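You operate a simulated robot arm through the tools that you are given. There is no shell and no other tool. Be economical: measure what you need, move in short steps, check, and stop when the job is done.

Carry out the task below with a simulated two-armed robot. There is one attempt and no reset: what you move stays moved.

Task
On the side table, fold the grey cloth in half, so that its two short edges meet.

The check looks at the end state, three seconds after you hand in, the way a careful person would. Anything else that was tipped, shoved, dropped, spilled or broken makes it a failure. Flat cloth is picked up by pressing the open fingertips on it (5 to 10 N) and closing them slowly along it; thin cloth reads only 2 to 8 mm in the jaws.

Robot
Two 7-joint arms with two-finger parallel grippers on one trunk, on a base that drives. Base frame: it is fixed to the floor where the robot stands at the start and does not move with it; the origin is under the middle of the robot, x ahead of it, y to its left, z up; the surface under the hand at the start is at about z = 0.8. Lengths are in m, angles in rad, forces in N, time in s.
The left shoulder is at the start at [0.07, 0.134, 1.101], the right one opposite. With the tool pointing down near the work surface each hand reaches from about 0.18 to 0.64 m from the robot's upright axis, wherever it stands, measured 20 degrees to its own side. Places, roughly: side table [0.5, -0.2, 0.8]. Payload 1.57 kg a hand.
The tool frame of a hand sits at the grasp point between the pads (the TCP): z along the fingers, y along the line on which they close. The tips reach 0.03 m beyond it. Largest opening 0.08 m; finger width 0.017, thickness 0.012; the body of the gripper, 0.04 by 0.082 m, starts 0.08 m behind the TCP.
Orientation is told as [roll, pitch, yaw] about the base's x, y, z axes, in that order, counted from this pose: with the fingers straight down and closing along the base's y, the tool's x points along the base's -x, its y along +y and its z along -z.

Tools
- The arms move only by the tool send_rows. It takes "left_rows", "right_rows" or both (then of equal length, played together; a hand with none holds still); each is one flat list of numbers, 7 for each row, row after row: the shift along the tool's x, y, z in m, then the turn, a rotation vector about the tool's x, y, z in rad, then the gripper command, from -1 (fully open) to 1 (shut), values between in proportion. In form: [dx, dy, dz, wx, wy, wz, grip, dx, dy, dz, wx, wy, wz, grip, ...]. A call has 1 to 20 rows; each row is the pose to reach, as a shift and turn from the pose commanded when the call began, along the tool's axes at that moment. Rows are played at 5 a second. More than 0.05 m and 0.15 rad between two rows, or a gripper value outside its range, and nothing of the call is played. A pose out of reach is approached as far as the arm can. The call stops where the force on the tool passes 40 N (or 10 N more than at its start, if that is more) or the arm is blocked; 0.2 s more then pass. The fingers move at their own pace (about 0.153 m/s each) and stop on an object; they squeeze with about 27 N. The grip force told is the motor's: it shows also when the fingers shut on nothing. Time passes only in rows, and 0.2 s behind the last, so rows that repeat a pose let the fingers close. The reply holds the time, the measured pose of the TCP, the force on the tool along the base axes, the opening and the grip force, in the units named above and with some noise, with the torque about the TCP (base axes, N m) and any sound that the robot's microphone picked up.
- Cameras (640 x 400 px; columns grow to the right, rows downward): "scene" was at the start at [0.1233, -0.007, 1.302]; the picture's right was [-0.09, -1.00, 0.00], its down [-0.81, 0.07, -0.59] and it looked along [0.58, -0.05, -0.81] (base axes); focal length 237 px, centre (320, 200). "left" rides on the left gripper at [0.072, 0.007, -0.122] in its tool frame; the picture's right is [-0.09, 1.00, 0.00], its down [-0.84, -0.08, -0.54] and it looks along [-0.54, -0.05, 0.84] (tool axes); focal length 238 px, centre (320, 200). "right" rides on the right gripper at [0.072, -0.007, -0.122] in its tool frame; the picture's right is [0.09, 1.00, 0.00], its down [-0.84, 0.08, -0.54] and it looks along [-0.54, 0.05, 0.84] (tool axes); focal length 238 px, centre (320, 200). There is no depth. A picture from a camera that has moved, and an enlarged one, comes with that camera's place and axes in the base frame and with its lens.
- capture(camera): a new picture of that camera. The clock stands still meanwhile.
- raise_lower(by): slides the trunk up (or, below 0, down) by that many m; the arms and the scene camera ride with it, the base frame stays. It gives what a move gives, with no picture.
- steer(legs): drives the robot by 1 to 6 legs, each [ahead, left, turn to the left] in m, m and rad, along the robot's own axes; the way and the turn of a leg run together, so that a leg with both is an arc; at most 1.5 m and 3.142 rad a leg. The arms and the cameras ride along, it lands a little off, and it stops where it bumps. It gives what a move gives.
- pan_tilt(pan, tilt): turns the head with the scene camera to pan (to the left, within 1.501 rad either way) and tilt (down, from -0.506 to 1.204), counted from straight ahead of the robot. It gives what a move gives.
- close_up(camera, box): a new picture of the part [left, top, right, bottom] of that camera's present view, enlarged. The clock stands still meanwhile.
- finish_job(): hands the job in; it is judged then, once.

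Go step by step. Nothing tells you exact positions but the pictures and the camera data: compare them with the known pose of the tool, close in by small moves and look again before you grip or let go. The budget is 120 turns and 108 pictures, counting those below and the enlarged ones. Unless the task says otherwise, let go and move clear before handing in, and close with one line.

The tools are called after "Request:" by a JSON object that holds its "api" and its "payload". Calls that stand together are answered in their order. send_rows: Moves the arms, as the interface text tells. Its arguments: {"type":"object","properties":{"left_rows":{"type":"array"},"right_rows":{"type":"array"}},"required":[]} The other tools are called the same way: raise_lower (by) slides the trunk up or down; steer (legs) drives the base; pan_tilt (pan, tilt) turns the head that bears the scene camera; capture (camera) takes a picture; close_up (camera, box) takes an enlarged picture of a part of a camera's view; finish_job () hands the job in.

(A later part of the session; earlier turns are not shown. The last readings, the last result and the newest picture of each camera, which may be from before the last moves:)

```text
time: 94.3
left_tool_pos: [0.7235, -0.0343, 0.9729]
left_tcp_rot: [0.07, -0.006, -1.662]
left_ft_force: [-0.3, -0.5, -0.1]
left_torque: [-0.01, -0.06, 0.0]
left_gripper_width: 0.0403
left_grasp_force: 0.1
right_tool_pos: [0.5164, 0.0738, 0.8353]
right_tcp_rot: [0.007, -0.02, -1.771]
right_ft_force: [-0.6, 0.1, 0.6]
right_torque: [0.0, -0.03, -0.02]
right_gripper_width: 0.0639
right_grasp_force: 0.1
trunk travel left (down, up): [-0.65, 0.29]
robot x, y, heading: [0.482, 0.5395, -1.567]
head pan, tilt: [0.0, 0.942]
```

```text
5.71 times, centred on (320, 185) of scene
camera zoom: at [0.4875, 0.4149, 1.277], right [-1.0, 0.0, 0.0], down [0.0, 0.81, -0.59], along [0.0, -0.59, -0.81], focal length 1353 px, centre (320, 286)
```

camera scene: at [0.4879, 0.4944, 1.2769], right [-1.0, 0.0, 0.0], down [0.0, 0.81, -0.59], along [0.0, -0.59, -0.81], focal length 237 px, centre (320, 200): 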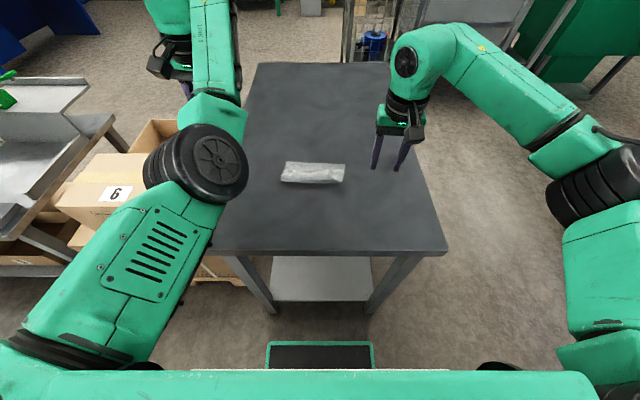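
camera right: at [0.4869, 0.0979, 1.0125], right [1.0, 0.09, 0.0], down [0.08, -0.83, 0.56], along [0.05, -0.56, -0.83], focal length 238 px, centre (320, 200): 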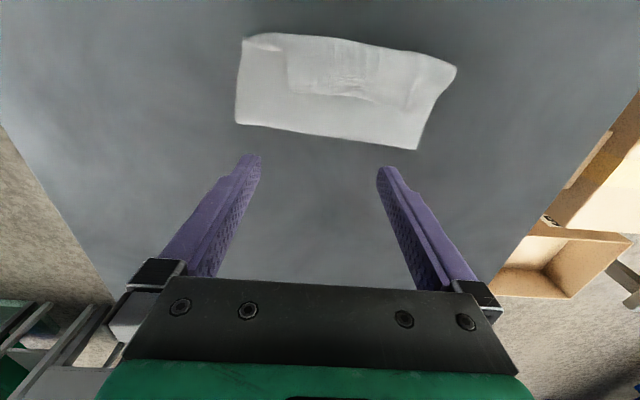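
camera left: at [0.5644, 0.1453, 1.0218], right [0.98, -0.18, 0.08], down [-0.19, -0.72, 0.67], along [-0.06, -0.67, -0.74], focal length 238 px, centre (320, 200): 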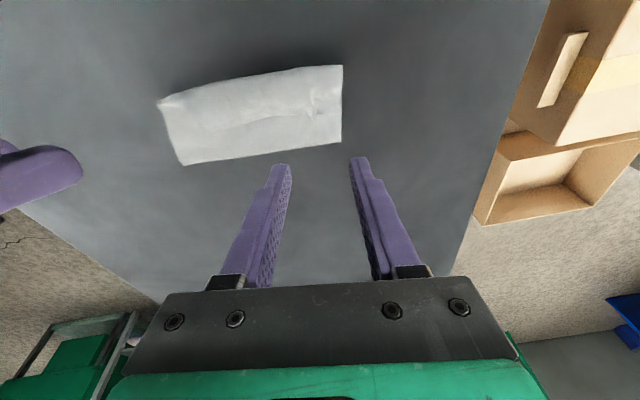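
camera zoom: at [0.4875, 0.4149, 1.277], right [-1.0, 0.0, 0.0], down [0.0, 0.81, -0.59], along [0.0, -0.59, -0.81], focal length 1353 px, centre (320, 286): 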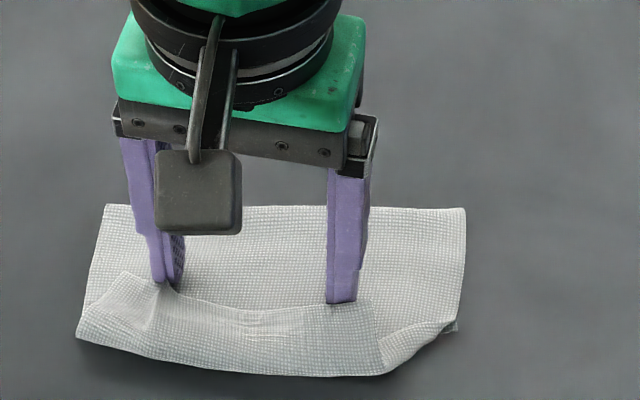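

Both fingers now catch the flap edge and the curl is rolling toward me. I'll keep pushing with a gentle rise.

Request:
{"api": "send_rows", "payload": {"right_rows": [0.006, 0, 0, 0, 0, 0, -0.6, 0.012, 0, -0.001, 0, 0, 0, -0.6, 0.018, 0, -0.003, 0, 0, 0, -0.6, 0.024, 0, -0.006, 0, 0, 0, -0.6, 0.03, 0, -0.009, 0, 0, 0, -0.6, 0.038, 0, -0.012, 0, 0, 0, -0.6, 0.046, 0, -0.013, 0, 0, 0, -0.6]}}

Request:
{"api": "close_up", "payload": {"camera": "right", "box": [160, 0, 520, 225]}}

Request:
{"api": "close_up", "payload": {"camera": "scene", "box": [264, 150, 376, 220]}}

```text
time: 96.0
left_tool_pos: [0.7239, -0.0338, 0.9748]
left_tcp_rot: [0.072, -0.007, -1.662]
left_ft_force: [-0.9, 0.0, 0.2]
left_torque: [0.0, 0.03, -0.02]
left_gripper_width: 0.04
left_grasp_force: 0.1
right_tool_pos: [0.5256, 0.1192, 0.8482]
right_tcp_rot: [0.007, -0.02, -1.772]
right_ft_force: [0.2, -0.1, -0.5]
right_torque: [0.0, 0.03, -0.05]
right_gripper_width: 0.064
right_grasp_force: 0.0
trunk travel left (down, up): [-0.65, 0.29]
robot x, y, heading: [0.4866, 0.5389, -1.566]
head pan, tilt: [0.0, 0.942]
```

```text
1.78 times, centred on (340, 112) of right
camera zoom: at [0.5329, 0.194, 0.966], right [0.99, -0.11, 0.01], down [-0.09, -0.82, 0.56], along [-0.06, -0.56, -0.83], focal length 424 px, centre (284, 356)
```

zoom: 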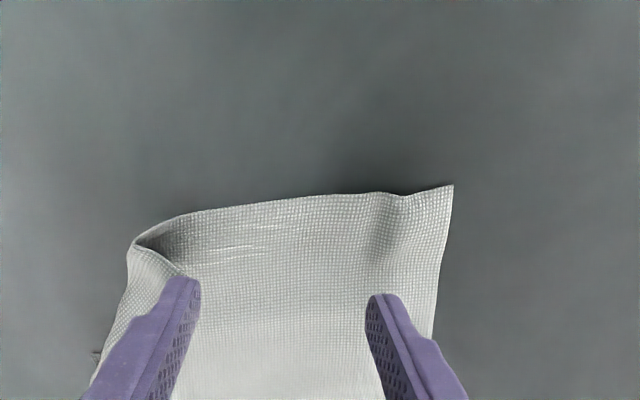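

```text
5.71 times, centred on (320, 185) of scene
camera zoom: at [0.4876, 0.4152, 1.277], right [-1.0, 0.0, 0.0], down [0.0, 0.81, -0.59], along [0.0, -0.59, -0.81], focal length 1353 px, centre (320, 286)
```

zoom: 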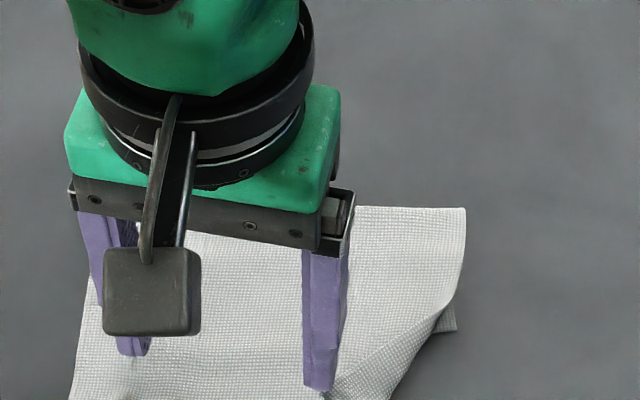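

The flap has flipped open toward me. I'll lift straight up, clear, and look.

Request:
{"api": "send_rows", "payload": {"right_rows": [0, 0, -0.03, 0, 0, 0, -0.6, 0, 0, -0.07, 0, 0, 0, -0.6, 0, -0.03, -0.09, 0, 0, 0, -0.6, 0, -0.07, -0.09, 0, 0, 0, -0.6, 0, -0.11, -0.09, 0, 0, 0, -0.6, 0, -0.15, -0.09, 0, 0, 0, -0.6]}}

Request:
{"api": "close_up", "payload": {"camera": "scene", "box": [240, 140, 400, 240]}}

```text
time: 97.3
left_tool_pos: [0.7212, -0.0315, 0.9762]
left_tcp_rot: [0.073, -0.011, -1.66]
left_ft_force: [-0.2, 0.8, -0.5]
left_torque: [-0.03, -0.01, 0.0]
left_gripper_width: 0.0403
left_grasp_force: 0.0
right_tool_pos: [0.3763, 0.1528, 0.9346]
right_tcp_rot: [0.01, -0.02, -1.768]
right_ft_force: [-0.3, 0.1, 0.2]
right_torque: [-0.01, -0.01, -0.02]
right_gripper_width: 0.0639
right_grasp_force: 0.0
trunk travel left (down, up): [-0.65, 0.29]
robot x, y, heading: [0.4882, 0.541, -1.568]
head pan, tilt: [0.0, 0.942]
```

```text
4.00 times, centred on (320, 190) of scene
camera zoom: at [0.4855, 0.4158, 1.2771], right [-1.0, 0.0, 0.0], down [0.0, 0.81, -0.59], along [0.0, -0.59, -0.81], focal length 947 px, centre (320, 240)
```

zoom: 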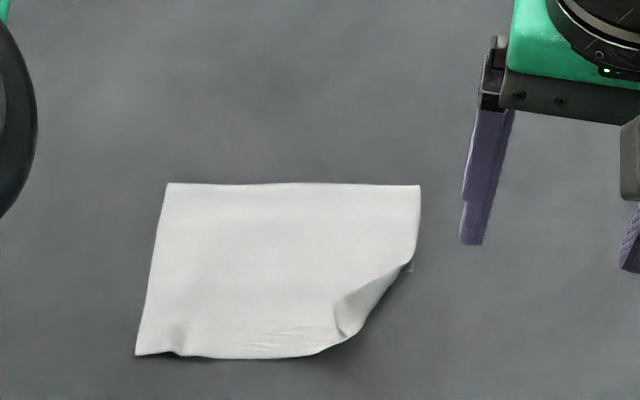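

The upper layer is open now, with its edge at y≈0.150 and the fold at y≈0.024; only the right corner is still turned over. I'll flick that corner out with closed fingertips from its inner side.

Request:
{"api": "send_rows", "payload": {"right_rows": [-0.005, 0.03, 0.0, 0, 0, 0, 1, -0.012, 0.06, 0.01, 0, 0, 0, 1, -0.018, 0.09, 0.03, 0, 0, 0, 1, -0.0257, 0.1213, 0.06, 0, 0, 0, 1, -0.0257, 0.1213, 0.08, 0, 0, 0, 1, -0.0257, 0.1213, 0.08, 0, 0, 0, 1]}}

Request:
{"api": "close_up", "payload": {"camera": "right", "box": [120, 0, 520, 250]}}

Request:
{"api": "close_up", "payload": {"camera": "scene", "box": [264, 160, 376, 230]}}

```text
time: 98.8
left_tool_pos: [0.7234, -0.0334, 0.974]
left_tcp_rot: [0.071, -0.007, -1.663]
left_ft_force: [0.8, 0.6, -0.1]
left_torque: [0.03, 0.04, 0.0]
left_gripper_width: 0.0399
left_grasp_force: 0.1
right_tool_pos: [0.4919, 0.0996, 0.8567]
right_tcp_rot: [0.007, -0.02, -1.772]
right_ft_force: [0.1, 0.2, 0.2]
right_torque: [0.02, -0.02, -0.01]
right_gripper_width: 0.0
right_grasp_force: 21.4
trunk travel left (down, up): [-0.65, 0.29]
robot x, y, heading: [0.4871, 0.5391, -1.567]
head pan, tilt: [0.0, 0.942]
```

```text
1.60 times, centred on (320, 125) of right
camera zoom: at [0.5002, 0.1743, 0.9758], right [0.99, -0.11, 0.0], down [-0.09, -0.82, 0.56], along [-0.06, -0.56, -0.83], focal length 381 px, centre (320, 320)
```

zoom: 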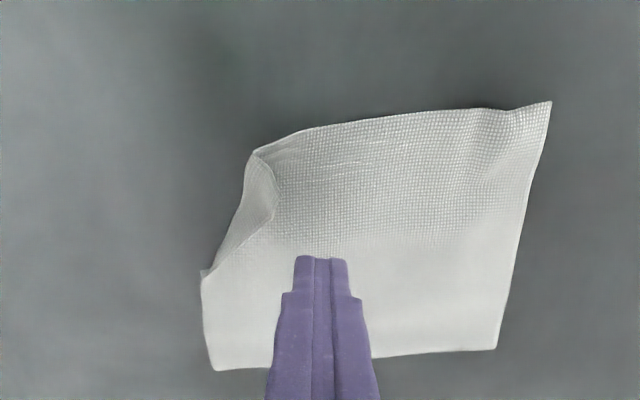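

```text
5.71 times, centred on (320, 195) of scene
camera zoom: at [0.4879, 0.415, 1.277], right [-1.0, 0.0, 0.0], down [0.0, 0.81, -0.59], along [0.0, -0.59, -0.81], focal length 1353 px, centre (320, 229)
```

zoom: 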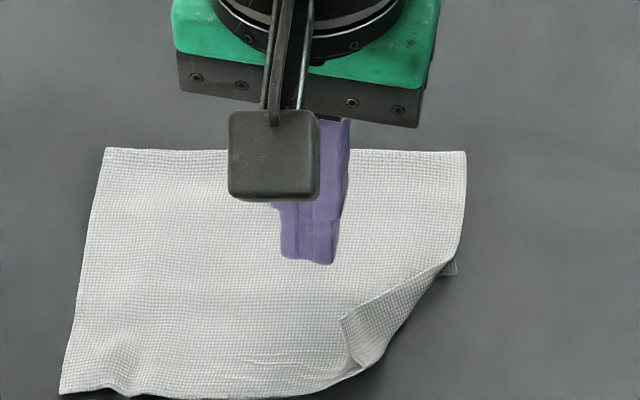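

The turned corner is small: its tip is at about (0.479, 0.120) and its crease runs (0.436, 0.093)–(0.470, 0.137). I'll come down just inside it and push outward across the crease, rising gently.

Request:
{"api": "send_rows", "payload": {"right_rows": [0.006, 0.0035, 0.015, 0, 0, 0, 1, 0.006, 0.0035, 0.0225, 0, 0, 0, 1, 0.0082, -0.001, 0.0228, 0, 0, 0, 1, 0.0104, -0.0054, 0.0228, 0, 0, 0, 1, 0.0126, -0.01, 0.0228, 0, 0, 0, 1, 0.0148, -0.0143, 0.0225, 0, 0, 0, 1, 0.017, -0.0188, 0.0215, 0, 0, 0, 1, 0.0195, -0.0233, 0.0195, 0, 0, 0, 1, 0.0217, -0.0278, 0.017, 0, 0, 0, 1, 0.024, -0.0325, 0.0145, 0, 0, 0, 1, 0.027, -0.0385, 0.0125, 0, 0, 0, 1, 0.03, -0.045, 0.012, 0, 0, 0, 1]}}

Request:
{"api": "close_up", "payload": {"camera": "right", "box": [120, 0, 520, 250]}}

Request:
{"api": "close_up", "payload": {"camera": "scene", "box": [264, 160, 376, 230]}}

```text
time: 101.3
left_tool_pos: [0.7238, -0.0331, 0.9748]
left_tcp_rot: [0.07, -0.007, -1.662]
left_ft_force: [0.2, -0.5, 0.0]
left_torque: [0.0, -0.04, -0.05]
left_gripper_width: 0.0402
left_grasp_force: 0.1
right_tool_pos: [0.4532, 0.1384, 0.846]
right_tcp_rot: [0.007, -0.02, -1.771]
right_ft_force: [-0.3, 0.1, 0.6]
right_torque: [0.0, -0.01, 0.0]
right_gripper_width: 0.0001
right_grasp_force: 21.6
trunk travel left (down, up): [-0.65, 0.29]
robot x, y, heading: [0.4861, 0.5382, -1.574]
head pan, tilt: [0.0, 0.942]
```

```text
1.60 times, centred on (320, 125) of right
camera zoom: at [0.4609, 0.2127, 0.9636], right [0.99, -0.11, 0.01], down [-0.09, -0.82, 0.56], along [-0.06, -0.56, -0.83], focal length 381 px, centre (320, 320)
```

zoom: 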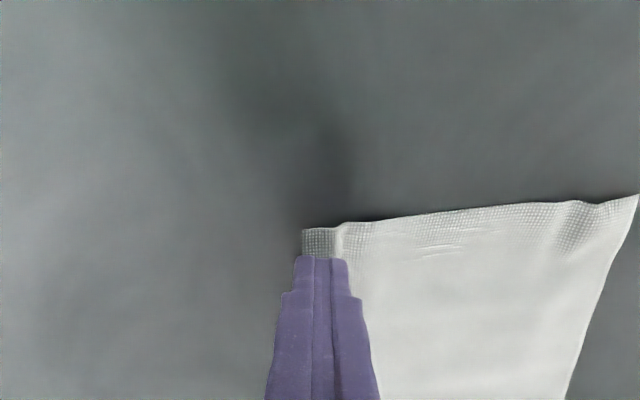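

```text
5.71 times, centred on (320, 195) of scene
camera zoom: at [0.4872, 0.4152, 1.277], right [-1.0, 0.0, 0.0], down [0.0, 0.81, -0.59], along [0.0, -0.59, -0.81], focal length 1353 px, centre (320, 229)
```

zoom: 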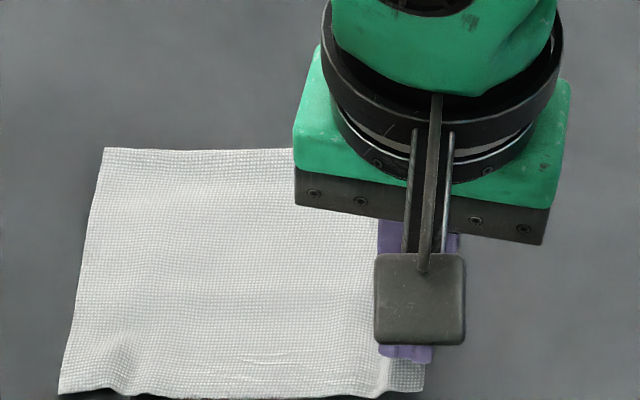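

The corner is flat now. The upper edge runs (0.446, 0.147)–(0.591, 0.150) and overhangs the lower edge (y≈0.092) by about 5 cm. I'll re-pinch that edge with both hands at its old ridges (x≈0.461 and x≈0.567), lift it upright to reset the fold line, and lay it down aligned.

Request:
{"api": "send_rows", "payload": {"left_rows": [0.0, -0.02, 0.0, 0.01, 0, -0.012, 0.25, 0.02, -0.04, 0.0, 0.02, 0, -0.025, 0.25, 0.045, -0.06, 0.0, 0.03, 0, -0.04, 0.25, 0.07, -0.08, 0.0, 0.04, 0, -0.05, 0.25, 0.095, -0.1, 0.02, 0.05, 0, -0.06, 0.25, 0.12, -0.12, 0.04, 0.06, 0, -0.07, 0.25, 0.14, -0.145, 0.06, 0.071, 0, -0.08, 0.25, 0.158, -0.165, 0.08, 0.071, 0.007, -0.09, 0.25, 0.158, -0.168, 0.09, 0.071, 0.007, -0.09, 0.25], "right_rows": [0, 0, -0.015, 0, 0, 0, 1, 0, 0, -0.03, 0, 0.0, -0.02, 1, 0, 0.0, -0.03, 0, 0, -0.05, 1, 0, 0.0, -0.03, 0, 0, -0.08, 0.25, 0, 0.002, -0.03, 0, 0, -0.11, 0.25, 0, 0.004, -0.03, 0, 0.0, -0.14, 0.25, 0.0, 0.006, -0.03, 0, 0.01, -0.17, 0.25, 0.001, 0.007, -0.03, 0, 0.02, -0.2, 0.25, 0.001, 0.008, -0.03, 0, 0.02, -0.2, 0.25]}}

Request:
{"api": "capture", "payload": {"camera": "scene"}}

```text
time: 103.2
left_tool_pos: [0.6339, 0.0147, 0.8323]
left_tcp_rot: [0.053, -0.134, -1.513]
left_ft_force: [-0.9, 7.3, 7.7]
left_torque: [0.28, 0.25, -0.21]
left_gripper_width: 0.0304
left_grasp_force: 0.4
left hand out of reach, approached as far as the arm can: row 2, 3, 4, 5, 6, 7, 8, 9
right_tool_pos: [0.4611, 0.1391, 0.8749]
right_tcp_rot: [0.003, -0.003, -1.574]
right_ft_force: [0.4, -0.4, 0.0]
right_torque: [0.04, 0.01, 0.03]
right_gripper_width: 0.0301
right_grasp_force: 0.1
trunk travel left (down, up): [-0.65, 0.29]
robot x, y, heading: [0.4848, 0.5388, -1.57]
head pan, tilt: [0.0, 0.942]
stopped in row 9 (left hand): the force on the tool passed its limit at 47 N (the readings are from after the stop); the commanded pose is now the measured one
```

```text
10 pictures are left
camera scene: at [0.4876, 0.4163, 1.2772], right [-1.0, 0.0, 0.0], down [0.0, 0.81, -0.59], along [0.0, -0.59, -0.81], focal length 237 px, centre (320, 200)
```

scene: 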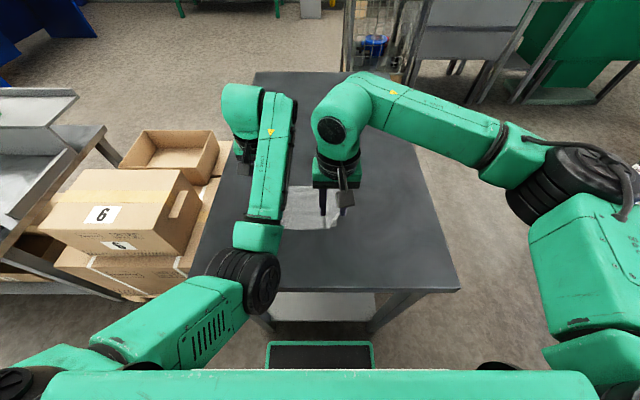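

The left arm's posture cannot come in any closer, so I'll park it up and out, and use the right hand alone at the middle of the edge.

Request:
{"api": "send_rows", "payload": {"left_rows": [0, 0, -0.02, 0, 0, 0, 0.25, 0, 0.01, -0.05, 0, 0, 0, 0.25, 0, 0.03, -0.08, 0, 0, 0, 0.25, 0, 0.06, -0.1, 0, 0, 0, 0.25, 0, 0.09, -0.11, 0, 0, 0, 0.25], "right_rows": [0, 0.015, 0, 0, 0, 0, 0.15, 0.001, 0.03, 0, 0, 0, 0, 0.15, 0.002, 0.045, 0, 0, 0, 0, 0.15, 0.002, 0.056, 0.01, 0, 0, 0, 0.15, 0.002, 0.056, 0.03, 0, 0, 0, 0.15]}}

Request:
{"api": "close_up", "payload": {"camera": "right", "box": [120, 0, 520, 250]}}

```text
time: 104.4
left_tool_pos: [0.7335, -0.0006, 0.9319]
left_tcp_rot: [0.053, -0.133, -1.516]
left_ft_force: [0.7, 0.2, 1.0]
left_torque: [-0.02, -0.01, -0.02]
left_gripper_width: 0.0299
left_grasp_force: 0.1
left hand out of reach, approached as far as the arm can: row 2, 3, 4, 5
right_tool_pos: [0.5169, 0.1393, 0.8455]
right_tcp_rot: [0.003, 0.0, -1.575]
right_ft_force: [-0.3, -0.1, 0.0]
right_torque: [-0.02, -0.01, -0.01]
right_gripper_width: 0.034
right_grasp_force: 0.1
trunk travel left (down, up): [-0.65, 0.29]
robot x, y, heading: [0.4879, 0.5393, -1.57]
head pan, tilt: [0.0, 0.942]
```

```text
1.60 times, centred on (320, 125) of right
camera zoom: at [0.5103, 0.212, 0.9649], right [1.0, 0.09, 0.0], down [0.07, -0.84, 0.54], along [0.05, -0.54, -0.84], focal length 381 px, centre (320, 320)
```

zoom: 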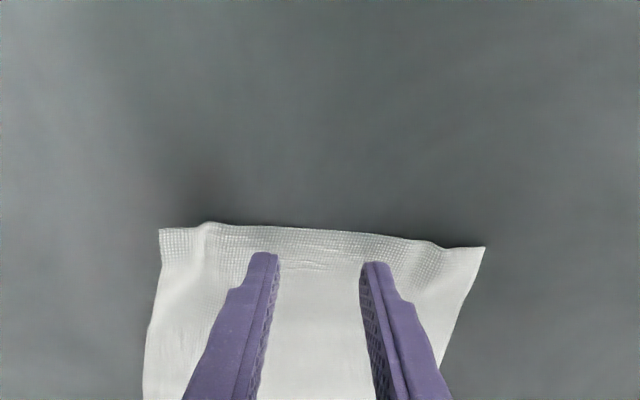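

The edge is at y≈0.148–0.155. I'll shift 4 mm nearer to it, press, and pinch in the middle.

Request:
{"api": "send_rows", "payload": {"right_rows": [0.004, 0.001, 0.008, 0, 0, 0, 0.15, 0.004, 0.001, 0.013, 0, 0, 0, 0.15, 0.004, 0.001, 0.0155, 0, 0, 0, 0.15, 0.004, 0.001, 0.0162, 0, 0, 0, 0.15, 0.004, 0.001, 0.0162, 0, 0, 0, 0.15]}}

```text
time: 105.6
left_tool_pos: [0.7328, 0.001, 0.9334]
left_tcp_rot: [0.055, -0.137, -1.514]
left_ft_force: [-0.1, -0.4, -0.4]
left_torque: [-0.03, 0.0, -0.04]
left_gripper_width: 0.03
left_grasp_force: 0.0
right_tool_pos: [0.5176, 0.1444, 0.8315]
right_tcp_rot: [0.006, -0.006, -1.574]
right_ft_force: [-1.3, -3.7, 26.0]
right_torque: [-0.05, 0.56, 0.11]
right_gripper_width: 0.0344
right_grasp_force: 0.3
trunk travel left (down, up): [-0.65, 0.29]
robot x, y, heading: [0.4836, 0.538, -1.567]
head pan, tilt: [0.0, 0.942]
```

It's at 26 N and mostly on one finger. I'll ease up, level by 0.008 rad, and close slowly.

Request:
{"api": "send_rows", "payload": {"right_rows": [0, 0, -0.0008, 0.008, 0, 0, 0.15, 0, 0, -0.0008, 0.008, 0, 0, 0.15, 0, 0, -0.0008, 0.008, 0, 0, 0.22, 0, 0, -0.0008, 0.008, 0, 0, 0.3, 0, 0, -0.0008, 0.008, 0, 0, 0.38, 0, 0, -0.0008, 0.008, 0, 0, 0.46, 0, 0, -0.0008, 0.008, 0, 0, 0.54, 0, 0, -0.0008, 0.008, 0, 0, 0.62, 0, 0, -0.0009, 0.008, 0, 0, 0.7, 0, 0, -0.001, 0.008, 0, 0, 0.78, 0, 0, -0.0012, 0.008, 0, 0, 0.86, 0, 0, -0.0014, 0.008, 0, 0, 1, 0, 0, -0.0014, 0.008, 0, 0, 1, 0, 0, -0.0014, 0.008, 0, 0, 1]}}

```text
time: 108.6
left_tool_pos: [0.7348, 0.0005, 0.934]
left_tcp_rot: [0.052, -0.135, -1.513]
left_ft_force: [-0.5, 0.0, 0.2]
left_torque: [0.02, -0.03, 0.01]
left_gripper_width: 0.03
left_grasp_force: 0.1
right_tool_pos: [0.5179, 0.1463, 0.8319]
right_tcp_rot: [-0.004, -0.004, -1.573]
right_ft_force: [1.3, 1.9, 21.2]
right_torque: [0.08, -0.1, -0.02]
right_gripper_width: 0.0057
right_grasp_force: 26.0
trunk travel left (down, up): [-0.65, 0.29]
robot x, y, heading: [0.487, 0.5378, -1.568]
head pan, tilt: [0.0, 0.942]
```

I have a firm pinch (5.7 mm). I'll now lift the edge along an arc to upright above y≈−0.02, which lays the lower half flat and resets the fold line, then look.

Request:
{"api": "send_rows", "payload": {"right_rows": [-0.004, 0, -0.015, 0, 0, 0, 1, -0.012, 0, -0.03, 0, 0, 0, 1, -0.025, 0, -0.045, 0, 0, 0, 1, -0.04, 0, -0.057, 0, 0, 0, 1, -0.056, 0, -0.067, 0, 0, 0, 1, -0.072, 0, -0.074, 0, 0, 0, 1, -0.088, 0, -0.079, 0, 0, 0, 1, -0.104, 0, -0.083, 0, 0, 0, 1, -0.12, -0.002, -0.085, 0, 0, 0, 1, -0.136, -0.004, -0.086, 0, 0, 0, 1, -0.152, -0.006, -0.086, 0, 0, 0, 1, -0.166, -0.008, -0.085, 0, 0, 0, 1, -0.166, -0.008, -0.085, 0, 0, 0, 1]}}

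Request:
{"api": "close_up", "payload": {"camera": "scene", "box": [240, 130, 400, 230]}}

```text
time: 111.4
left_tool_pos: [0.7322, -0.0011, 0.9317]
left_tcp_rot: [0.053, -0.133, -1.515]
left_ft_force: [0.3, 0.3, 0.6]
left_torque: [-0.02, -0.01, 0.0]
left_gripper_width: 0.03
left_grasp_force: 0.2
right_tool_pos: [0.5079, -0.0211, 0.9151]
right_tcp_rot: [-0.002, -0.006, -1.572]
right_ft_force: [-0.4, -0.9, 0.4]
right_torque: [0.02, -0.02, -0.03]
right_gripper_width: 0.0018
right_grasp_force: 23.9
trunk travel left (down, up): [-0.65, 0.29]
robot x, y, heading: [0.4879, 0.5383, -1.569]
head pan, tilt: [0.0, 0.942]
```

```text
4.00 times, centred on (320, 180) of scene
camera zoom: at [0.4868, 0.4148, 1.277], right [-1.0, 0.0, 0.0], down [0.0, 0.81, -0.59], along [0.0, -0.59, -0.81], focal length 947 px, centre (320, 280)
```

zoom: 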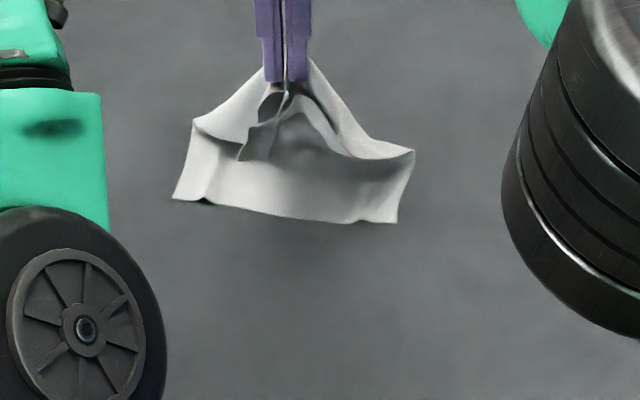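

The whole cloth slid away from me while lifting: the lower edge now runs (0.584, 0.001)–(0.439, 0.021), and the held edge's corners droop. I'll swing the held edge a little toward me, then come down with a slight backward motion so its edge lands on the lower edge and the corners spread outward.

Request:
{"api": "send_rows", "payload": {"right_rows": [0.012, 0, 0.0, 0, 0, 0.03, 1, 0.026, 0, 0.003, 0, 0, 0.06, 1, 0.04, 0, 0.008, 0, 0, 0.08, 1, 0.05, 0, 0.016, 0, 0, 0.1, 1, 0.054, 0, 0.028, 0, 0, 0.1, 1, 0.05, 0, 0.04, 0, 0, 0.1, 1, 0.044, 0, 0.05, 0, 0, 0.1, 1, 0.036, 0, 0.06, 0, 0, 0.1, 1, 0.028, 0, 0.068, 0, 0, 0.1, 1, 0.022, 0, 0.073, 0, 0, 0.1, 1, 0.022, 0, 0.073, 0, 0, 0.1, 1]}}

Request:
{"api": "close_up", "payload": {"camera": "scene", "box": [240, 130, 400, 230]}}

```text
time: 113.8
left_tool_pos: [0.7321, -0.0012, 0.931]
left_tcp_rot: [0.054, -0.136, -1.516]
left_ft_force: [0.3, -0.8, -0.7]
left_torque: [-0.04, 0.01, 0.02]
left_gripper_width: 0.0299
left_grasp_force: 0.0
right_tool_pos: [0.5086, -0.0006, 0.8419]
right_tcp_rot: [-0.004, -0.002, -1.674]
right_ft_force: [0.5, 0.2, 0.3]
right_torque: [-0.02, 0.02, 0.0]
right_gripper_width: 0.002
right_grasp_force: 23.6
trunk travel left (down, up): [-0.65, 0.29]
robot x, y, heading: [0.49, 0.5341, -1.565]
head pan, tilt: [0.0, 0.942]
```

```text
4.00 times, centred on (320, 180) of scene
camera zoom: at [0.4874, 0.415, 1.277], right [-1.0, 0.0, 0.0], down [0.0, 0.81, -0.59], along [0.0, -0.59, -0.81], focal length 947 px, centre (320, 280)
```

zoom: 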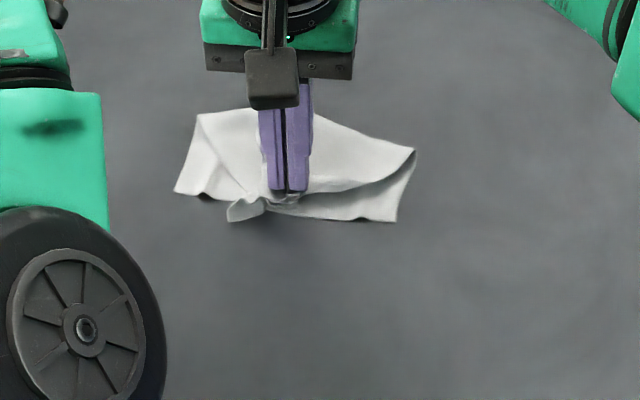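

The held edge is now over the lower edge. I'll release gently and lift straight up to see how it relaxes.

Request:
{"api": "send_rows", "payload": {"right_rows": [0, 0, 0, 0, 0, 0, 0.7, 0, 0, 0, 0, 0, 0, 0.3, 0, 0, 0, 0, 0, 0, 0.0, 0, 0, -0.02, 0, 0, 0, 0, 0, 0, -0.06, 0, 0, 0, 0, 0, -0.03, -0.08, 0, 0, 0, 0, 0, -0.07, -0.08, 0, 0, 0, 0, 0, -0.11, -0.08, 0, 0, 0, 0]}}

Request:
{"api": "close_up", "payload": {"camera": "scene", "box": [248, 125, 376, 205]}}

```text
time: 115.6
left_tool_pos: [0.7319, -0.0013, 0.932]
left_tcp_rot: [0.055, -0.134, -1.514]
left_ft_force: [0.6, 0.3, 0.2]
left_torque: [0.01, -0.02, 0.03]
left_gripper_width: 0.0302
left_grasp_force: 0.0
right_tool_pos: [0.3988, 0.0124, 0.9226]
right_tcp_rot: [-0.002, -0.002, -1.674]
right_ft_force: [0.1, 0.7, 0.4]
right_torque: [-0.04, -0.03, -0.01]
right_gripper_width: 0.0396
right_grasp_force: 0.1
trunk travel left (down, up): [-0.65, 0.29]
robot x, y, heading: [0.4863, 0.5386, -1.567]
head pan, tilt: [0.0, 0.942]
```

```text
5.00 times, centred on (312, 165) of scene
camera zoom: at [0.4858, 0.4153, 1.277], right [-1.0, 0.0, 0.0], down [0.0, 0.81, -0.59], along [0.0, -0.59, -0.81], focal length 1184 px, centre (360, 375)
```

zoom: 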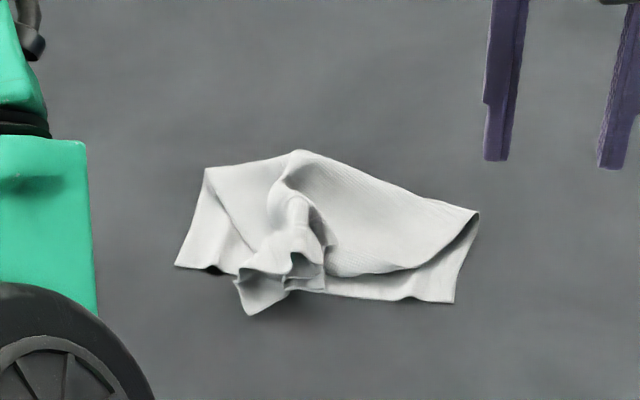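

The upper layer has bunched: its two corners gathered at the middle. I'll take one close look from above with the right hand to plan how to spread them.

Request:
{"api": "send_rows", "payload": {"right_rows": [-0.01, 0.035, 0, 0, 0, -0.03, 0, -0.02, 0.07, 0, 0, 0, -0.06, 0, -0.0315, 0.104, 0.0, 0, 0, -0.1, 0, -0.0315, 0.104, 0.01, 0, 0, -0.1, 0]}}

Request:
{"api": "close_up", "payload": {"camera": "right", "box": [160, 0, 480, 200]}}

```text
time: 116.6
left_tool_pos: [0.7321, -0.0009, 0.9314]
left_tcp_rot: [0.056, -0.132, -1.516]
left_ft_force: [-0.4, -0.1, 0.1]
left_torque: [0.0, -0.02, -0.02]
left_gripper_width: 0.0301
left_grasp_force: 0.0
right_tool_pos: [0.4979, -0.0268, 0.9105]
right_tcp_rot: [-0.001, -0.001, -1.573]
right_ft_force: [-0.2, 0.0, 0.4]
right_torque: [0.03, -0.01, 0.0]
right_gripper_width: 0.0399
right_grasp_force: 0.0
right hand out of reach, approached as far as the arm can: row 3, 4
trunk travel left (down, up): [-0.65, 0.29]
robot x, y, heading: [0.4862, 0.5411, -1.564]
head pan, tilt: [0.0, 0.942]
```

```text
2.00 times, centred on (320, 100) of right
camera zoom: at [0.492, 0.0465, 1.0298], right [1.0, 0.09, 0.0], down [0.08, -0.84, 0.54], along [0.05, -0.54, -0.84], focal length 477 px, centre (320, 400)
```

zoom: 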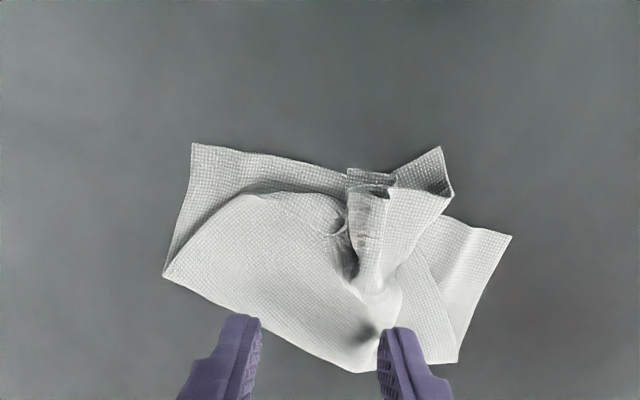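

The picture is clear now: the upper-left corner sticks out beyond the lower edge at about (0.541, 0.022), and the lower near corners are at (0.439, 0.024) and (0.587, −0.001). I'll move the base in and to the left so the right hand can grasp that free corner.

Request:
{"api": "steer", "payload": {"legs": [[0.05, 0.05, 0]]}}

```text
time: 117.6
left_tool_pos: [0.7835, -0.0502, 0.9324]
left_tcp_rot: [0.054, -0.133, -1.515]
left_ft_force: [-0.3, -1.0, 0.2]
left_torque: [-0.01, 0.0, 0.0]
left_gripper_width: 0.0298
left_grasp_force: 0.1
right_tool_pos: [0.5495, -0.0742, 0.9106]
right_tcp_rot: [-0.003, -0.003, -1.574]
right_ft_force: [-0.7, -0.2, -0.2]
right_torque: [0.01, -0.01, -0.02]
right_gripper_width: 0.0401
right_grasp_force: 0.1
trunk travel left (down, up): [-0.65, 0.29]
robot x, y, heading: [0.534, 0.4877, -1.567]
head pan, tilt: [0.0, 0.942]
```

Request:
{"api": "send_rows", "payload": {"right_rows": [0.035, -0.003, 0, 0, 0, 0, -0.25, 0.07, -0.006, 0, 0, 0, 0, -0.25, 0.097, -0.008, 0.01, 0, 0, 0, -0.25, 0.097, -0.008, 0.04, 0, 0, 0, -0.25, 0.097, -0.008, 0.066, 0, 0, 0, -0.25, 0.097, -0.008, 0.074, 0, 0, 0, -0.25, 0.097, -0.008, 0.076, 0, 0, 0, -0.25]}}

Request:
{"api": "close_up", "payload": {"camera": "right", "box": [160, 40, 480, 240]}}

```text
time: 119.2
left_tool_pos: [0.7834, -0.05, 0.9315]
left_tcp_rot: [0.053, -0.136, -1.514]
left_ft_force: [-0.4, -0.3, -0.1]
left_torque: [0.02, 0.0, 0.02]
left_gripper_width: 0.0304
left_grasp_force: 0.1
right_tool_pos: [0.5421, 0.0231, 0.8344]
right_tcp_rot: [-0.003, -0.005, -1.574]
right_ft_force: [0.4, 0.4, -0.1]
right_torque: [-0.05, -0.01, -0.01]
right_gripper_width: 0.0501
right_grasp_force: 0.0
trunk travel left (down, up): [-0.65, 0.29]
robot x, y, heading: [0.5366, 0.4886, -1.57]
head pan, tilt: [0.0, 0.942]
```

```text
2.00 times, centred on (320, 140) of right
camera zoom: at [0.5353, 0.0939, 0.9533], right [1.0, 0.09, 0.0], down [0.08, -0.84, 0.54], along [0.04, -0.54, -0.84], focal length 477 px, centre (320, 320)
```

zoom: 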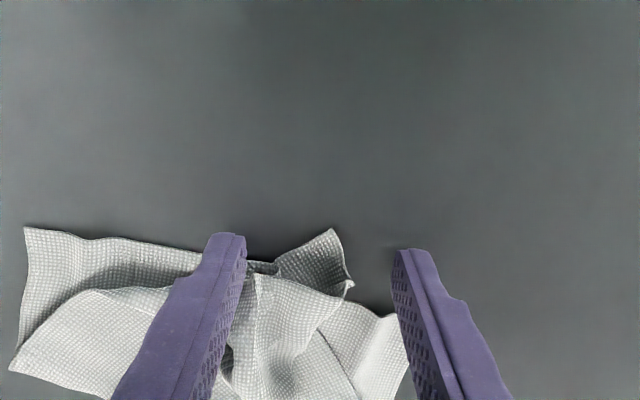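

The free corner stands between the fingers. I'll shift slightly, lower 1.5 mm and close on it.

Request:
{"api": "send_rows", "payload": {"right_rows": [0.001, 0.004, 0.0015, 0, 0, 0, -0.25, 0.001, 0.004, 0.0015, 0, 0, 0, 0.0, 0.001, 0.004, 0.0015, 0, 0, 0, 0.3, 0.001, 0.004, 0.0015, 0, 0, 0, 0.6, 0.001, 0.004, 0.0015, 0, 0, 0, 0.85, 0.001, 0.004, 0.0015, 0, 0, 0, 1, 0.001, 0.004, 0.0015, 0, 0, 0, 1, 0.001, 0.004, 0.0015, 0, 0, 0, 1]}}

```text
time: 121.0
left_tool_pos: [0.7838, -0.0506, 0.9313]
left_tcp_rot: [0.054, -0.135, -1.515]
left_ft_force: [0.5, -0.3, -1.1]
left_torque: [-0.01, 0.02, 0.01]
left_gripper_width: 0.03
left_grasp_force: 0.0
right_tool_pos: [0.5455, 0.0228, 0.8317]
right_tcp_rot: [-0.004, -0.002, -1.574]
right_ft_force: [-0.8, -0.4, 0.0]
right_torque: [-0.01, 0.03, 0.0]
right_gripper_width: 0.0013
right_grasp_force: 23.1
trunk travel left (down, up): [-0.65, 0.29]
robot x, y, heading: [0.5349, 0.4918, -1.568]
head pan, tilt: [0.0, 0.942]
```

The corner is caught (1.3 mm). I'll lift it, carry it outward past the lower-left corner to draw the edge straight, then lay it at about (0.585, 0.0) and release.

Request:
{"api": "send_rows", "payload": {"right_rows": [0, 0, -0.02, 0, 0, 0, 1, 0, 0.0, -0.045, 0, 0, 0, 1, 0.002, 0.015, -0.055, 0, 0, 0, 1, 0.002, 0.03, -0.055, 0, 0, 0, 1, 0.0, 0.045, -0.045, 0, 0, 0, 1, -0.005, 0.055, -0.033, 0, 0, 0, 1, -0.01, 0.056, -0.02, 0, 0, 0, 1, -0.016, 0.048, -0.01, 0, 0, 0, 1, -0.02, 0.04, -0.005, 0, 0, 0, 1, -0.02, 0.04, -0.005, 0, 0, 0, 0.6, -0.02, 0.04, -0.005, 0, 0, 0, 0.2, -0.02, 0.04, -0.03, 0, 0, 0, 0.2, -0.01, 0.04, -0.07, 0, 0, 0, 0.2, 0.0, 0.01, -0.09, 0, 0, 0, 0.2, 0.0, -0.03, -0.09, 0, 0, 0, 0.2, 0.0, -0.07, -0.09, 0, 0, 0, 0.2]}}

Request:
{"api": "close_up", "payload": {"camera": "right", "box": [160, 40, 600, 315]}}

```text
time: 124.4
left_tool_pos: [0.7826, -0.0506, 0.9319]
left_tcp_rot: [0.053, -0.134, -1.516]
left_ft_force: [-0.1, 0.1, -1.8]
left_torque: [0.02, 0.0, -0.05]
left_gripper_width: 0.0299
left_grasp_force: 0.0
right_tool_pos: [0.4736, 0.0236, 0.922]
right_tcp_rot: [-0.003, -0.003, -1.575]
right_ft_force: [0.8, 1.0, 0.1]
right_torque: [0.0, -0.03, -0.03]
right_gripper_width: 0.0322
right_grasp_force: 0.0
trunk travel left (down, up): [-0.65, 0.29]
robot x, y, heading: [0.5417, 0.4881, -1.567]
head pan, tilt: [0.0, 0.942]
```

```text
1.45 times, centred on (380, 178) of right
camera zoom: at [0.4677, 0.0961, 1.0415], right [1.0, 0.09, 0.0], down [0.07, -0.83, 0.55], along [0.05, -0.54, -0.84], focal length 347 px, centre (233, 233)
```

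zoom: 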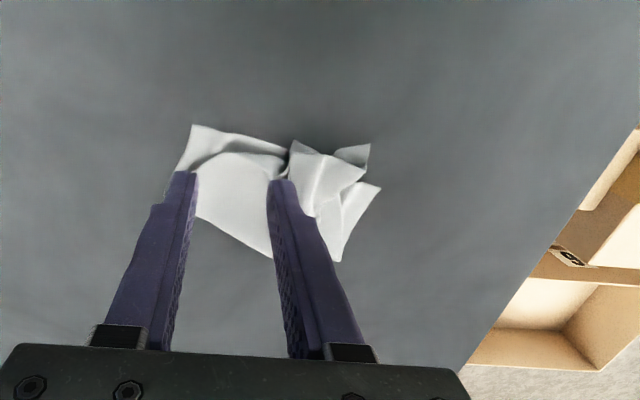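

The left corner is out now at about (0.572, 0.024). The right corner is still tucked near (0.51, 0.008), with its side edge swung inward, so I'll pinch the top layer just beside it with the hand pre-rotated, then swing it out to its place.

Request:
{"api": "send_rows", "payload": {"right_rows": [-0.005, 0.004, 0, 0, 0, 0.14, 0.2, -0.01, 0.008, 0, 0, 0, 0.28, 0.2, -0.016, 0.012, 0.01, 0, 0, 0.42, 0.2, -0.022, 0.016, 0.03, 0, 0, 0.56, 0.2, -0.0266, 0.0204, 0.06, 0, 0, 0.7, 0.2, -0.0266, 0.0204, 0.08, 0, 0, 0.7, 0.2, -0.0266, 0.0204, 0.086, 0, 0, 0.7, 0.2, -0.0266, 0.0204, 0.088, 0, 0, 0.7, 0.2, -0.0266, 0.0204, 0.088, 0, 0, 0.7, 0.2]}}

Request:
{"api": "close_up", "payload": {"camera": "right", "box": [160, 40, 480, 240]}}

```text
time: 126.4
left_tool_pos: [0.7825, -0.0503, 0.9327]
left_tcp_rot: [0.056, -0.134, -1.514]
left_ft_force: [-0.5, 0.4, 0.0]
left_torque: [-0.01, -0.03, 0.0]
left_gripper_width: 0.0303
left_grasp_force: 0.0
right_tool_pos: [0.4956, -0.0045, 0.8353]
right_tcp_rot: [-0.001, -0.002, -2.275]
right_ft_force: [-0.1, 0.3, 0.5]
right_torque: [-0.03, 0.02, 0.03]
right_gripper_width: 0.0322
right_grasp_force: 0.1
trunk travel left (down, up): [-0.65, 0.29]
robot x, y, heading: [0.5329, 0.4914, -1.57]
head pan, tilt: [0.0, 0.942]
```

```text
2.00 times, centred on (320, 140) of right
camera zoom: at [0.5376, 0.0556, 0.9549], right [0.82, -0.57, 0.0], down [-0.48, -0.69, 0.55], along [-0.31, -0.45, -0.84], focal length 477 px, centre (320, 320)
```

zoom: 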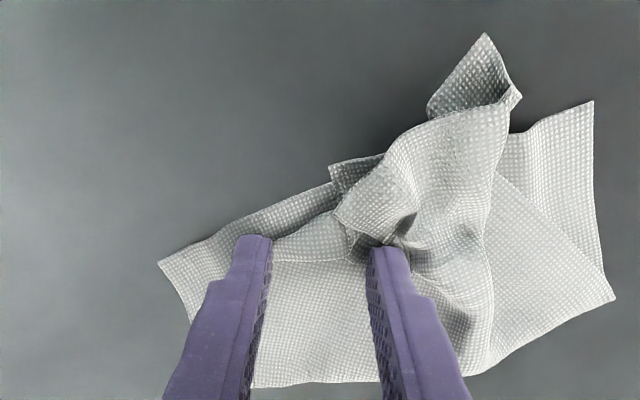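

I can see the top layer between the fingers, right beside the bunch. I'll press lightly and pinch it.

Request:
{"api": "send_rows", "payload": {"right_rows": [0, 0, 0.001, 0, 0, 0, 0.2, 0, 0, 0.002, 0, 0, 0, 0.2, 0, 0, 0.003, 0, 0, 0, 0.2, 0, 0, 0.0038, 0, 0, 0, 0.2, 0, 0, 0.0038, 0, 0, 0, 0.28, 0, 0, 0.0038, 0, 0, 0, 0.36, 0, 0, 0.0036, 0, 0, 0, 0.44, 0, 0, 0.0034, 0, 0, 0, 0.52, 0, 0, 0.0032, 0, 0, 0, 0.6, 0, 0, 0.003, 0, 0, 0, 0.68, 0, 0, 0.0028, 0, 0, 0, 0.76, 0, 0, 0.0025, 0, 0, 0, 0.84, 0, 0, 0.0022, 0, 0, 0, 0.92, 0, 0, 0.002, 0, 0, 0, 1, 0, 0, 0.002, 0, 0, 0, 1, 0, 0, 0.002, 0, 0, 0, 1]}}

```text
time: 129.8
left_tool_pos: [0.7836, -0.0512, 0.9316]
left_tcp_rot: [0.057, -0.135, -1.516]
left_ft_force: [0.7, -0.5, 0.0]
left_torque: [0.01, 0.0, -0.02]
left_gripper_width: 0.0299
left_grasp_force: 0.1
right_tool_pos: [0.4953, -0.0046, 0.8323]
right_tcp_rot: [-0.001, -0.003, -2.275]
right_ft_force: [0.4, 0.7, 0.7]
right_torque: [-0.01, 0.01, 0.01]
right_gripper_width: 0.0024
right_grasp_force: 23.5
trunk travel left (down, up): [-0.65, 0.29]
robot x, y, heading: [0.5353, 0.4871, -1.569]
head pan, tilt: [0.0, 0.942]
```

I've caught it (2.4 mm). I'll lift, swing it outward with a rotation to bring the right corner to its place, lay it down and release.

Request:
{"api": "send_rows", "payload": {"right_rows": [0, 0, -0.02, 0, 0, -0.13, 1, -0.0032, -0.0038, -0.04, 0, 0, -0.26, 1, -0.0074, -0.0134, -0.05, 0, 0, -0.39, 1, -0.0129, -0.0245, -0.052, 0, 0, -0.52, 1, -0.0183, -0.037, -0.052, 0, 0, -0.65, 1, -0.023, -0.0487, -0.048, 0, 0, -0.78, 1, -0.0272, -0.0582, -0.042, 0, 0, -0.91, 1, -0.0296, -0.0641, -0.034, 0, 0, -1.04, 1, -0.0296, -0.0641, -0.025, 0, 0, -1.17, 1, -0.028, -0.0576, -0.016, 0, 0, -1.3, 1, -0.0252, -0.0482, -0.008, 0, 0, -1.4, 1, -0.024, -0.0452, -0.003, 0, 0, -1.4, 1, -0.024, -0.0452, -0.003, 0, 0, -1.4, 0.5, -0.024, -0.0452, -0.003, 0, 0, -1.4, 0.1, -0.024, -0.0452, -0.03, 0, 0, -1.4, 0.1, -0.024, -0.0452, -0.075, 0, 0, -1.4, 0.1]}}

```text
time: 133.2
left_tool_pos: [0.7847, -0.0494, 0.9323]
left_tcp_rot: [0.053, -0.136, -1.515]
left_ft_force: [0.8, 1.2, -0.2]
left_torque: [-0.03, 0.02, -0.01]
left_gripper_width: 0.0301
left_grasp_force: 0.0
right_tool_pos: [0.4381, 0.0685, 0.9428]
right_tcp_rot: [-0.007, -0.001, -0.875]
right_ft_force: [0.4, 0.7, 1.1]
right_torque: [-0.07, 0.06, 0.01]
right_gripper_width: 0.0359
right_grasp_force: 0.0
right hand out of reach, approached as far as the arm can: row 11, 12, 13, 14, 15, 16
trunk travel left (down, up): [-0.65, 0.29]
robot x, y, heading: [0.5367, 0.4853, -1.571]
head pan, tilt: [0.0, 0.942]
```

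The rotation ran into a reach limit near the end, so it was released a bit early. I'll move the right hand clear and use one picture to see the result.

Request:
{"api": "send_rows", "payload": {"right_rows": [0.02, -0.022, -0.01, 0, 0, 0.13, 0.1, 0.04, -0.045, -0.02, 0, 0, 0.26, 0.1, 0.06, -0.07, -0.02, 0, 0, 0.39, 0.1, 0.077, -0.092, -0.02, 0, 0, 0.52, 0.1, 0.077, -0.092, -0.02, 0, 0, 0.66, 0.1]}}

Request:
{"api": "close_up", "payload": {"camera": "scene", "box": [270, 120, 430, 220]}}

```text
time: 134.4
left_tool_pos: [0.7846, -0.0506, 0.9303]
left_tcp_rot: [0.052, -0.133, -1.515]
left_ft_force: [0.3, -0.3, 1.0]
left_torque: [0.01, 0.03, 0.0]
left_gripper_width: 0.0301
left_grasp_force: 0.0
right_tool_pos: [0.3189, 0.0676, 0.964]
right_tcp_rot: [-0.003, -0.002, -1.537]
right_ft_force: [-0.1, 0.3, -0.2]
right_torque: [0.02, -0.01, 0.03]
right_gripper_width: 0.0357
right_grasp_force: 0.0
trunk travel left (down, up): [-0.65, 0.29]
robot x, y, heading: [0.5358, 0.4876, -1.571]
head pan, tilt: [0.0, 0.942]
```

```text
4.00 times, centred on (350, 170) of scene
camera zoom: at [0.538, 0.3647, 1.277], right [-1.0, 0.0, 0.0], down [0.0, 0.81, -0.59], along [0.0, -0.59, -0.81], focal length 947 px, centre (200, 320)
```

zoom: 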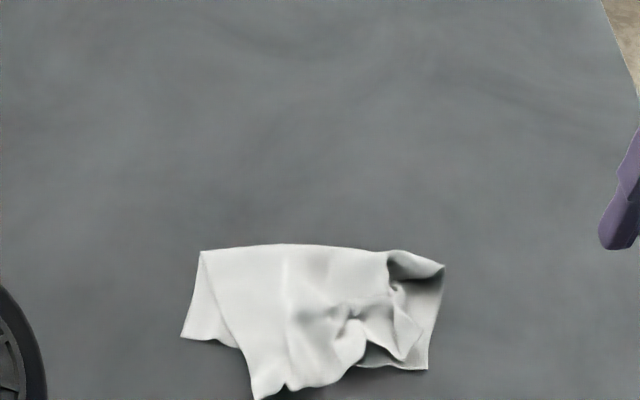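

This is much better: the upper-right corner is at about (0.417, 0.050), close to the lower-right corner (0.401, 0.054). The upper-left corner lies free on the table at (0.507, 0.076) and belongs at (0.549, 0.031), so I'll grab it with the right hand.

Request:
{"api": "send_rows", "payload": {"right_rows": [0, 0.035, 0, 0, 0, -0.05, 0.25, 0, 0.07, 0.0, 0, 0, -0.1, 0.25, 0, 0.105, 0.02, 0, 0, -0.15, 0.25, -0.001, 0.14, 0.05, 0, 0, -0.2, 0.25, -0.002, 0.174, 0.08, 0, 0, -0.226, 0.25, -0.002, 0.174, 0.11, 0, 0, -0.226, 0.25, -0.002, 0.174, 0.126, 0, 0, -0.226, 0.25, -0.002, 0.174, 0.131, 0, 0, -0.226, 0.25, -0.002, 0.174, 0.1325, 0, 0, -0.226, 0.25, -0.002, 0.174, 0.1337, 0, 0, -0.226, 0.25, -0.002, 0.174, 0.1337, 0, 0, -0.226, 0.25]}}

```text
time: 136.8
left_tool_pos: [0.7838, -0.0483, 0.9324]
left_tcp_rot: [0.053, -0.136, -1.515]
left_ft_force: [-0.8, -0.5, -0.6]
left_torque: [-0.02, -0.04, -0.06]
left_gripper_width: 0.03
left_grasp_force: 0.1
right_tool_pos: [0.4922, 0.0717, 0.8315]
right_tcp_rot: [-0.002, -0.008, -1.309]
right_ft_force: [-0.9, -3.8, 22.2]
right_torque: [-0.08, 0.06, -0.01]
right_gripper_width: 0.0297
right_grasp_force: 0.1
trunk travel left (down, up): [-0.65, 0.29]
robot x, y, heading: [0.5339, 0.4892, -1.566]
head pan, tilt: [0.0, 0.942]
```

The hand came down 12 mm too near the edge because I had a sign wrong. I'll lift, shift inward, and press again.

Request:
{"api": "send_rows", "payload": {"right_rows": [0, 0, -0.008, 0, 0, 0, 0.25, -0.0111, -0.003, -0.008, 0, 0, 0, 0.25, -0.0111, -0.003, -0.003, 0, 0, 0, 0.25, -0.0111, -0.003, -0.001, 0, 0, 0, 0.25, -0.0111, -0.003, -0.0008, 0, 0, 0, 0.25]}}

```text
time: 138.0
left_tool_pos: [0.7844, -0.0488, 0.9331]
left_tcp_rot: [0.052, -0.135, -1.516]
left_ft_force: [-0.3, -0.1, -0.7]
left_torque: [-0.03, -0.02, -0.03]
left_gripper_width: 0.0301
left_grasp_force: 0.0
right_tool_pos: [0.4914, 0.0599, 0.8315]
right_tcp_rot: [-0.004, -0.004, -1.308]
right_ft_force: [0.5, -2.1, 14.5]
right_torque: [-0.18, 0.19, 0.04]
right_gripper_width: 0.0302
right_grasp_force: 0.2
trunk travel left (down, up): [-0.65, 0.29]
robot x, y, heading: [0.5364, 0.4878, -1.566]
head pan, tilt: [0.0, 0.942]
```

Contact is 14.5 N and fairly balanced. I'll close slowly.

Request:
{"api": "send_rows", "payload": {"right_rows": [0, 0, -0.0002, 0.003, 0, 0, 0.32, 0, 0, -0.0002, 0.003, 0, 0, 0.4, 0, 0, -0.0002, 0.003, 0, 0, 0.48, 0, 0, -0.0003, 0.003, 0, 0, 0.56, 0, 0, -0.0004, 0.003, 0, 0, 0.64, 0, 0, -0.0005, 0.003, 0, 0, 0.72, 0, 0, -0.0006, 0.003, 0, 0, 0.8, 0, 0, -0.0008, 0.003, 0, 0, 0.9, 0, 0, -0.0008, 0.003, 0, 0, 1, 0, 0, -0.0008, 0.003, 0, 0, 1, 0, 0, -0.0008, 0.003, 0, 0, 1]}}

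```text
time: 140.4
left_tool_pos: [0.7824, -0.0497, 0.9323]
left_tcp_rot: [0.055, -0.136, -1.515]
left_ft_force: [0.2, 0.0, 0.1]
left_torque: [0.0, 0.0, -0.04]
left_gripper_width: 0.03
left_grasp_force: 0.0
right_tool_pos: [0.4916, 0.0607, 0.8314]
right_tcp_rot: [-0.008, -0.005, -1.309]
right_ft_force: [-1.5, -0.9, 13.0]
right_torque: [-0.09, 0.07, -0.04]
right_gripper_width: 0.0022
right_grasp_force: 24.0
trunk travel left (down, up): [-0.65, 0.29]
robot x, y, heading: [0.5404, 0.4899, -1.565]
head pan, tilt: [0.0, 0.942]
```

The corner is held (2.2 mm). I'll lift and carry it over to (0.549, 0.031) with a matching turn, lay it down and release.

Request:
{"api": "send_rows", "payload": {"right_rows": [0, 0, -0.02, 0, 0, 0.04, 1, -0.003, 0.0034, -0.038, 0, 0, 0.1, 1, -0.0108, 0.0095, -0.048, 0, 0, 0.17, 1, -0.0212, 0.0172, -0.05, 0, 0, 0.24, 1, -0.0317, 0.0257, -0.045, 0, 0, 0.31, 1, -0.0396, 0.0318, -0.036, 0, 0, 0.38, 1, -0.0439, 0.0327, -0.026, 0, 0, 0.41, 1, -0.0457, 0.0313, -0.016, 0, 0, 0.41, 1, -0.0461, 0.029, -0.008, 0, 0, 0.41, 1, -0.0461, 0.029, -0.004, 0, 0, 0.41, 1, -0.0461, 0.029, -0.004, 0, 0, 0.41, 1]}}

```text
time: 142.8
left_tool_pos: [0.7825, -0.0507, 0.9309]
left_tcp_rot: [0.054, -0.136, -1.515]
left_ft_force: [-0.2, -0.3, -0.9]
left_torque: [-0.04, 0.03, -0.01]
left_gripper_width: 0.0302
left_grasp_force: 0.1
right_tool_pos: [0.5317, 0.0222, 0.8343]
right_tcp_rot: [-0.006, -0.005, -1.717]
right_ft_force: [0.0, -0.2, 0.8]
right_torque: [0.04, -0.01, 0.04]
right_gripper_width: 0.0021
right_grasp_force: 23.4
trunk travel left (down, up): [-0.65, 0.29]
robot x, y, heading: [0.5396, 0.4888, -1.566]
head pan, tilt: [0.0, 0.942]
```

Request:
{"api": "send_rows", "payload": {"right_rows": [0, 0, 0, 0, 0, 0, 0.6, 0, 0, 0, 0, 0, 0, 0.3, 0, 0, -0.003, 0, 0, 0, 0.2, 0, 0, -0.02, 0, 0, 0, 0.2, 0, 0, -0.06, 0, 0, 0, 0.2, 0, -0.03, -0.09, 0, 0, 0, 0.2, 0, -0.075, -0.1, 0, 0, 0, 0.2, 0, -0.12, -0.1, 0, 0, 0, 0.2, 0, -0.165, -0.1, 0, 0, 0, 0.2, 0, -0.21, -0.1, 0, 0, 0, 0.2]}}

Request:
{"api": "close_up", "payload": {"camera": "scene", "box": [296, 155, 408, 225]}}

```text
time: 145.0
left_tool_pos: [0.7809, -0.05, 0.9319]
left_tcp_rot: [0.053, -0.134, -1.515]
left_ft_force: [0.9, -0.3, -0.2]
left_torque: [0.01, 0.01, 0.0]
left_gripper_width: 0.0301
left_grasp_force: 0.1
right_tool_pos: [0.3235, 0.0546, 0.9352]
right_tcp_rot: [-0.003, -0.007, -1.718]
right_ft_force: [0.1, 0.0, 0.0]
right_torque: [-0.02, -0.01, -0.03]
right_gripper_width: 0.0322
right_grasp_force: 0.0
trunk travel left (down, up): [-0.65, 0.29]
robot x, y, heading: [0.5367, 0.4892, -1.571]
head pan, tilt: [0.0, 0.942]
```

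```text
5.71 times, centred on (352, 190) of scene
camera zoom: at [0.5356, 0.3658, 1.2771], right [-1.0, 0.0, 0.0], down [0.0, 0.81, -0.59], along [0.0, -0.59, -0.81], focal length 1353 px, centre (137, 257)
```

zoom: 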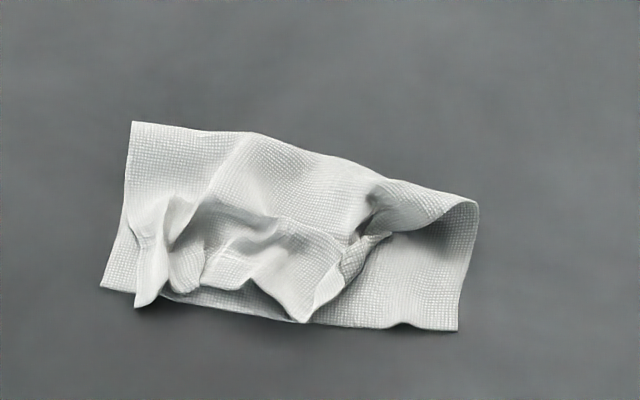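

No pictures remain, so I continue from the last one. The upper-left corner is close to its place, and the upper-right corner tip is at about (0.465, 0.053), needing to swing out to (0.402, 0.057). I'll pinch the top layer just behind that tip.

Request:
{"api": "send_rows", "payload": {"right_rows": [0, 0.03, 0, 0, 0, 0.06, 0.5, 0, 0.06, 0.0, 0, 0, 0.12, 0.5, 0, 0.09, 0.01, 0, 0, 0.18, 0.5, 0, 0.12, 0.03, 0, 0, 0.24, 0.5, -0.0003, 0.1451, 0.055, 0, 0, 0.28, 0.5, -0.0003, 0.1451, 0.08, 0, 0, 0.28, 0.5, -0.0003, 0.1451, 0.094, 0, 0, 0.28, 0.5, -0.0003, 0.1451, 0.099, 0, 0, 0.28, 0.5, -0.0003, 0.1451, 0.1, 0, 0, 0.28, 0.5]}}

```text
time: 147.0
left_tool_pos: [0.7831, -0.0517, 0.9321]
left_tcp_rot: [0.052, -0.136, -1.516]
left_ft_force: [-0.4, 1.0, -0.2]
left_torque: [0.0, -0.05, -0.02]
left_gripper_width: 0.0301
left_grasp_force: 0.0
right_tool_pos: [0.4679, 0.0319, 0.8344]
right_tcp_rot: [-0.003, -0.006, -1.998]
right_ft_force: [-0.8, -0.4, -0.1]
right_torque: [0.04, 0.01, 0.0]
right_gripper_width: 0.0199
right_grasp_force: 0.0
trunk travel left (down, up): [-0.65, 0.29]
robot x, y, heading: [0.5372, 0.4906, -1.566]
head pan, tilt: [0.0, 0.942]
```

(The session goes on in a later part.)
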